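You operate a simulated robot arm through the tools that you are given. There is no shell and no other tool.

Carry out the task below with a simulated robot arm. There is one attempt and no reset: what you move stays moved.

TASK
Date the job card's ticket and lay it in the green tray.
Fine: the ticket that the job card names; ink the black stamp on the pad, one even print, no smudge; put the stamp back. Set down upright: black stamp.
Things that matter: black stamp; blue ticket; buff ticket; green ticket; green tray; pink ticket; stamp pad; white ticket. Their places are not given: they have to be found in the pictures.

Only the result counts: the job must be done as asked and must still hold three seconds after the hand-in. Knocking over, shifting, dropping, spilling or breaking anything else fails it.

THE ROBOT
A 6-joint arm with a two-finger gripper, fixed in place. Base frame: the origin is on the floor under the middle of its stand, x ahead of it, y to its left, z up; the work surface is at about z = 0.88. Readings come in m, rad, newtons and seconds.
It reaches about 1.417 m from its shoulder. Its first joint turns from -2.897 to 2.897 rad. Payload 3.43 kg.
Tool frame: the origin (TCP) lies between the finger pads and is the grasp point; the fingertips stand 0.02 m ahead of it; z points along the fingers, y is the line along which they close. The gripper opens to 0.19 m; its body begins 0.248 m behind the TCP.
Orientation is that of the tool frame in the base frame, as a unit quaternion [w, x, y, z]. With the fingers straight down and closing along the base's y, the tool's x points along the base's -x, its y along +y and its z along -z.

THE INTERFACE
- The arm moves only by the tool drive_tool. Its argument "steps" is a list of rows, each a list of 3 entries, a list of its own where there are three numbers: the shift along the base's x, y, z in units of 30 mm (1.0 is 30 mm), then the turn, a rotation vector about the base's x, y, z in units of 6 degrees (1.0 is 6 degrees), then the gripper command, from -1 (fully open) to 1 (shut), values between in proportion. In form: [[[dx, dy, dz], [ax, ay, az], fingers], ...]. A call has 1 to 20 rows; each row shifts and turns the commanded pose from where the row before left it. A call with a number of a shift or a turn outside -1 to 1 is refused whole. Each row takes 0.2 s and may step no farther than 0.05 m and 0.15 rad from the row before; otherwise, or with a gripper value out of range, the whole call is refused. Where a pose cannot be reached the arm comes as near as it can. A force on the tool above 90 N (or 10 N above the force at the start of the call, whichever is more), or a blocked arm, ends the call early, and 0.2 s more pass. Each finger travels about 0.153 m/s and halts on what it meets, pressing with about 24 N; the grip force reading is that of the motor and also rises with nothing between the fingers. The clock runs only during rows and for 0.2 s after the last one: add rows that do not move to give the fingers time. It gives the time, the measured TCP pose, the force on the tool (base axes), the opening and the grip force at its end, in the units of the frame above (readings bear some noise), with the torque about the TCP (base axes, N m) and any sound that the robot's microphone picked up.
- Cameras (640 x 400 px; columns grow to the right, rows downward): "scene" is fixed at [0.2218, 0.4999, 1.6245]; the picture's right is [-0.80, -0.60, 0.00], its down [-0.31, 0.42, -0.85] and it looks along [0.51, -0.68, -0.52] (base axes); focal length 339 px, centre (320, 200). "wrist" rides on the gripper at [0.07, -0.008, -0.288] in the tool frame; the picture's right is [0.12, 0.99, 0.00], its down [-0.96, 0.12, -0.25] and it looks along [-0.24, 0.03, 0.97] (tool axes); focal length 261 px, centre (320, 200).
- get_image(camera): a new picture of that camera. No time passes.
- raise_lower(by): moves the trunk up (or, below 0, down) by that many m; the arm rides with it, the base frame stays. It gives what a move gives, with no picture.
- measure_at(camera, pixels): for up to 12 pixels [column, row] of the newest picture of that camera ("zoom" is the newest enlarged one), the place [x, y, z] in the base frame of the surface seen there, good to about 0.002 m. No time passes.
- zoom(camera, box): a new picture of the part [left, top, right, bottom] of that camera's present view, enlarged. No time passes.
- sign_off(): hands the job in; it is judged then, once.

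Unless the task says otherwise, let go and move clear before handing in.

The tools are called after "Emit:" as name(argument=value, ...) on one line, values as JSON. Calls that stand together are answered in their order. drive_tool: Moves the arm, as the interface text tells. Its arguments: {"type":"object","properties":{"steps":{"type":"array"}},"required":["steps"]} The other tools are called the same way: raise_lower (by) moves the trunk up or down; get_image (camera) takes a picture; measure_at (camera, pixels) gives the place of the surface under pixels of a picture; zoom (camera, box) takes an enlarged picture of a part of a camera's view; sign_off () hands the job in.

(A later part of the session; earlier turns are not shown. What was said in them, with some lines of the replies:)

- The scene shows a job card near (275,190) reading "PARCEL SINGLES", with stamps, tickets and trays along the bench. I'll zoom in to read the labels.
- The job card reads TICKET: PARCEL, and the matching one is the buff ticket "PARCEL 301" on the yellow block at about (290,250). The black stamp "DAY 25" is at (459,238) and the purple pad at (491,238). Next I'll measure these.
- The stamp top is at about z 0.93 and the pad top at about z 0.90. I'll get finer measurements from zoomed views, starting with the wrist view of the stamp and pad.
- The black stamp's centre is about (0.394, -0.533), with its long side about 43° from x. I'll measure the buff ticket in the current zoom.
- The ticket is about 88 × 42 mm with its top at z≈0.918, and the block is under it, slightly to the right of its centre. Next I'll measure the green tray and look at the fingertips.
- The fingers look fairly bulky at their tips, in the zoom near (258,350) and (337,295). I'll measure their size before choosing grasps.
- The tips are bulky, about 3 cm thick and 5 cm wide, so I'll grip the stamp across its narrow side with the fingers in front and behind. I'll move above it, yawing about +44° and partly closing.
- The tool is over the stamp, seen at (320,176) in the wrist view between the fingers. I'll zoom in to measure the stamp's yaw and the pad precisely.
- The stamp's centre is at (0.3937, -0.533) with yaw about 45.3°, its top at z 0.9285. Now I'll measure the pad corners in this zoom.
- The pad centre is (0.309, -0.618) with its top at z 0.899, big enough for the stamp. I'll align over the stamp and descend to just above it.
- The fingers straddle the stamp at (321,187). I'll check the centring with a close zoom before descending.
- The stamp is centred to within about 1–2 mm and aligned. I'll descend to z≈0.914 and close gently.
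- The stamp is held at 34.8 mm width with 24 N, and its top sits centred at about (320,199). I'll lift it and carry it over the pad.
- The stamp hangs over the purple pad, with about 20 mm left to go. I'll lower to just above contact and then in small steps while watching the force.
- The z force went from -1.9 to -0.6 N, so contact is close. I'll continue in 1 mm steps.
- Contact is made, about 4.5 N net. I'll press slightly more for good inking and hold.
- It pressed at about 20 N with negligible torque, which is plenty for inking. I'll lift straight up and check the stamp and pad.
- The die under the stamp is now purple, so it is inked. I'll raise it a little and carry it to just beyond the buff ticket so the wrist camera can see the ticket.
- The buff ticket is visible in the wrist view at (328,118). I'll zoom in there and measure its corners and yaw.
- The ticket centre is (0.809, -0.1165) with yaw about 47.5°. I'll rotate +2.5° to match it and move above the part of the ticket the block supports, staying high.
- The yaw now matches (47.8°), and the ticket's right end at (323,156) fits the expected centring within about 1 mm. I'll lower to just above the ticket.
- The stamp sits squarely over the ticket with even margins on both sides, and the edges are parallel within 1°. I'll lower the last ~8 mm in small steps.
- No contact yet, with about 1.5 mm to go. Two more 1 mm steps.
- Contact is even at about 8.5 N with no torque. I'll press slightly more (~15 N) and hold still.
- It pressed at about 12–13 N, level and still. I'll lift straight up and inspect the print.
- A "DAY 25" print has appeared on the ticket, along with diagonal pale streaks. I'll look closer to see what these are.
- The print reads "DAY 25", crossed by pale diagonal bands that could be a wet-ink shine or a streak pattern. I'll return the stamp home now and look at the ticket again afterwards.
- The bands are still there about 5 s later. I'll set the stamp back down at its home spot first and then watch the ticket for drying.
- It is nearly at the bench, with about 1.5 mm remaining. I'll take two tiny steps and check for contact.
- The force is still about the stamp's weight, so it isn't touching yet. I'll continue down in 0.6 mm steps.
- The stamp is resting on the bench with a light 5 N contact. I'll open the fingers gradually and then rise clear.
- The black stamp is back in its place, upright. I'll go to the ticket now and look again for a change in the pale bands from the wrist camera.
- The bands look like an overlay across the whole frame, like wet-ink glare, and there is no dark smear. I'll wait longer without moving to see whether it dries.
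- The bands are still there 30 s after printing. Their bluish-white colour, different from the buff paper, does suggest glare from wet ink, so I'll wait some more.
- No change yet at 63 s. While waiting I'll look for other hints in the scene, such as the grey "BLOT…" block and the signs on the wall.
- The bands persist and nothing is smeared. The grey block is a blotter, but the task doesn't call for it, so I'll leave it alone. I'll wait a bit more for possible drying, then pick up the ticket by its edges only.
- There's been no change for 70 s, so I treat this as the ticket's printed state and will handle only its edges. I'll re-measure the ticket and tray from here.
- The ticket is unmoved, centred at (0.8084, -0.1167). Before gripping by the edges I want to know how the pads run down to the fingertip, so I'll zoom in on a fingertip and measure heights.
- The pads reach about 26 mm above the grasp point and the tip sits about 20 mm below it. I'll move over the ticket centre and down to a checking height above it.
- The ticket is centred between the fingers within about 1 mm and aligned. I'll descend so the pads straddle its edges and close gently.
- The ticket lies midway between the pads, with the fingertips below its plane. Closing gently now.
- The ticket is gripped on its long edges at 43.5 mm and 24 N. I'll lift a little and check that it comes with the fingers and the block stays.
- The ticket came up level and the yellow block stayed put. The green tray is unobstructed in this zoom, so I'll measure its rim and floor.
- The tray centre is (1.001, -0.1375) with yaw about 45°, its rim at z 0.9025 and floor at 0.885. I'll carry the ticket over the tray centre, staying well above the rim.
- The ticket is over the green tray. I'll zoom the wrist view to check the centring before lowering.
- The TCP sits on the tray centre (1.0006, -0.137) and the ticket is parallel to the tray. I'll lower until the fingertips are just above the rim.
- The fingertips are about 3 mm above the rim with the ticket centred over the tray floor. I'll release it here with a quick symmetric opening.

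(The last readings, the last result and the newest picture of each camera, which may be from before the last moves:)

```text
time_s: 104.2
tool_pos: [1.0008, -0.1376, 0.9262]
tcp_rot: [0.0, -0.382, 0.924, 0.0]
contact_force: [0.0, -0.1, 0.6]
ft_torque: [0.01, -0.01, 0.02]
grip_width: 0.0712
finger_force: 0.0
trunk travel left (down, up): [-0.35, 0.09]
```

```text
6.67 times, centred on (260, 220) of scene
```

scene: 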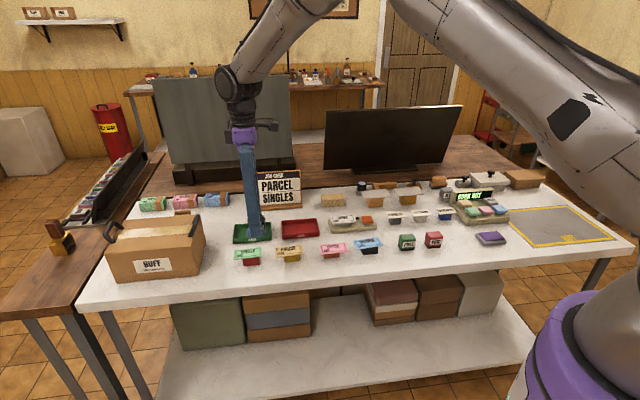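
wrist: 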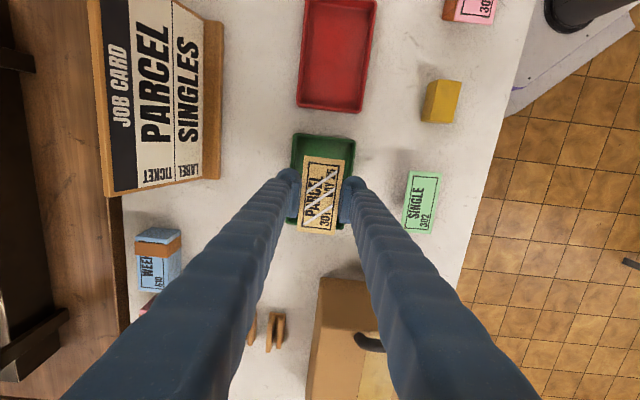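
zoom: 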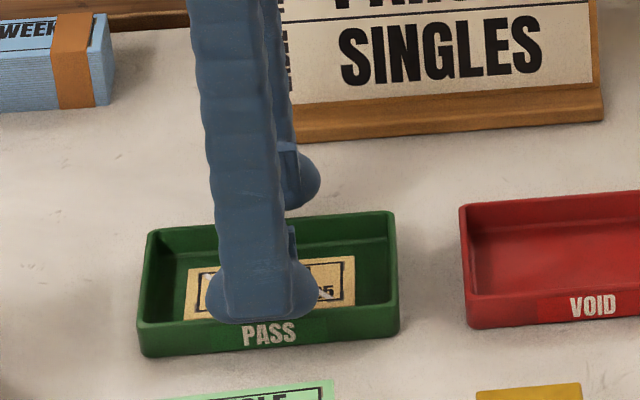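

The ticket has landed flat and face up in the middle of the tray. I'll raise the arm straight up and clear, then check everything.

Emit:
drive_tool(steps=[[[0, 0, 0.4], [0, 0, 0], 0.25], [[0, 0, 0.8], [0, 0, 0], 0.25], [[0, 0, 0.9], [0, 0, 0], 0.25], [[0, 0, 0.9], [0, 0, 0], 0.25], [[0, 0, 0.9], [0, 0, 0], 0.25], [[0, 0, 0.9], [0, 0, 0], 0.25], [[0, 0, 0.9], [0, 0, 0], 0.25], [[-0.8, 0, 0], [0, 0, 0], 0.25], [[-0.9, 0, 0], [0, 0, 0], 0.25], [[-0.9, 0, 0], [0, 0, 0], 0.25], [[-0.9, 0, 0], [0, 0, 0], 0.25], [[-0.9, 0, 0], [0, 0, 0], 0.25], [[0, 0, 0], [0, 0, 0], 0.25]])

Emit:
get_image(camera="scene")

Emit:
zoom(camera="scene", box=[215, 200, 335, 275])

Emit:
zoom(camera="scene", box=[390, 170, 530, 260])

```text
time_s: 107.0
tool_pos: [0.8683, -0.1375, 1.0968]
tcp_rot: [-0.001, -0.382, 0.924, 0.0]
contact_force: [0.3, -0.1, -0.8]
ft_torque: [0.03, 0.01, 0.01]
grip_width: 0.0711
finger_force: 0.0
trunk travel left (down, up): [-0.35, 0.09]
```

```text
taken
```

scene: 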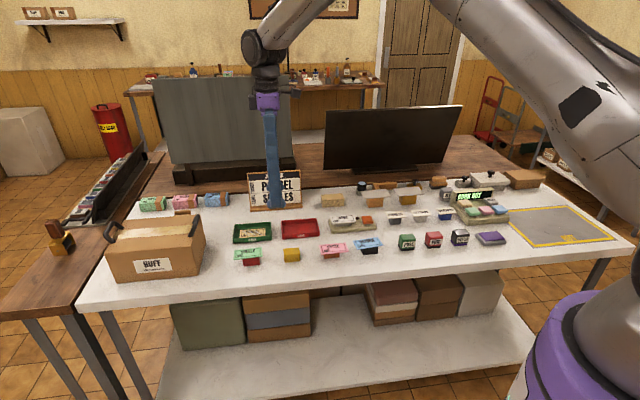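

```text
5.33 times, centred on (275, 238) of scene
```

zoom: 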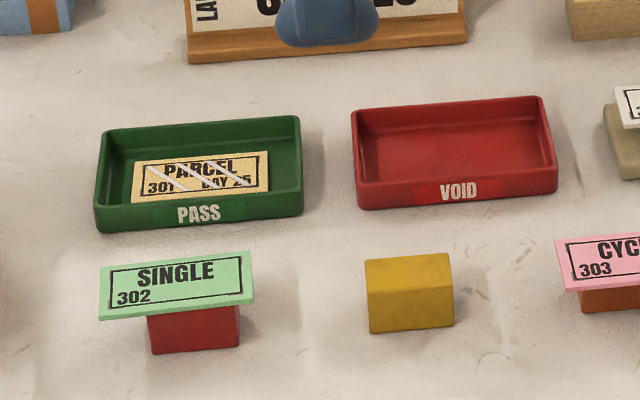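

```text
4.44 times, centred on (460, 215) of scene
```

zoom: 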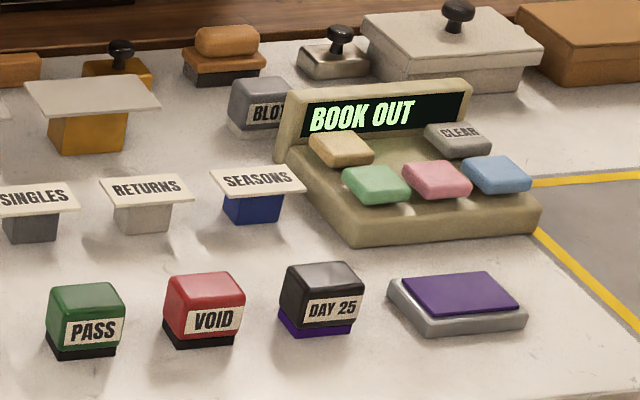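

The scene shows the ticket flat in the green tray, the yellow block in place, and the black stamp upright by the pad. As a last check, I'll measure the stamp and ticket positions.

Emit:
measure_at(camera="scene", pixels=[[459, 232], [453, 231], [466, 231], [459, 240], [252, 233], [242, 235], [262, 231]])

Emit:
zoom(camera="scene", box=[228, 218, 276, 248])

```text
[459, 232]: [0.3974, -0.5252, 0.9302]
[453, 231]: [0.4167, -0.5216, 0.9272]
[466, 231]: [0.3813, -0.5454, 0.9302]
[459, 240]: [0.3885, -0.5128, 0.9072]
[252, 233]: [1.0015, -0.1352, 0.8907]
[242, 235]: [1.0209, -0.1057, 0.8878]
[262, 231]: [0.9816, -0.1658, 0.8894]
```

```text
13.33 times, centred on (252, 233) of scene
```

zoom: 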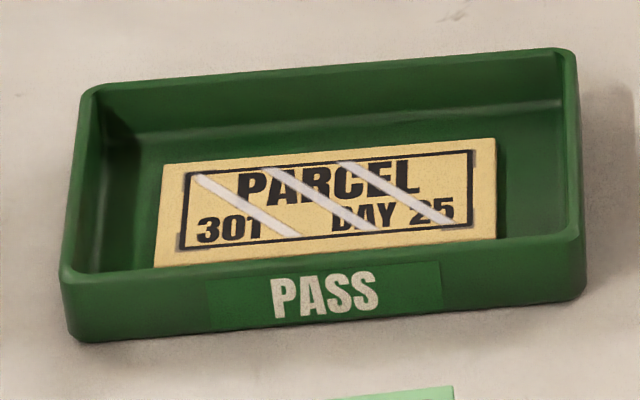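

The stamp reads the same position as at the start (within about 2 mm) and stands upright. The dated PARCEL ticket lies flat, face up in the green tray at (1.00, -0.136, 0.89), and the arm is clear. The pale diagonal bands on the ticket never changed; I can't tell from the pictures whether they are wet-ink glare or an uneven print, and a second press would break "one print". I'm handing in.

Emit:
sign_off()

```text
The job is handed in.
```

I dated the PARCEL 301 (buff) ticket and laid it face up in the green tray. I can't confirm that the print counts as even.

- **Print:** "DAY 25" is on the ticket from a single press, level and without sliding. Three pale diagonal bands appeared across the ticket's frame with the print. They hadn't changed when I last looked, about 85 seconds later. They could be wet-ink glare or an uneven print, and I couldn't tell which from the pictures. I didn't stamp again, because a second press would have broken "one print".
- **Ticket:** I held it only by its long edges, so nothing touched the print. The fingers don't fit inside the tray, so I let it fall about 3 cm. It landed flat in the middle.
- **Stamp:** I inked the black stamp on the pad and put it back upright, within about 2 mm of where it started. Its underside is still purple with ink.
- **Everything else:** The only other things I touched were the pad and the block under the ticket, through the stamp. Nothing looks moved in the last pictures, and the arm was clear when I handed in.
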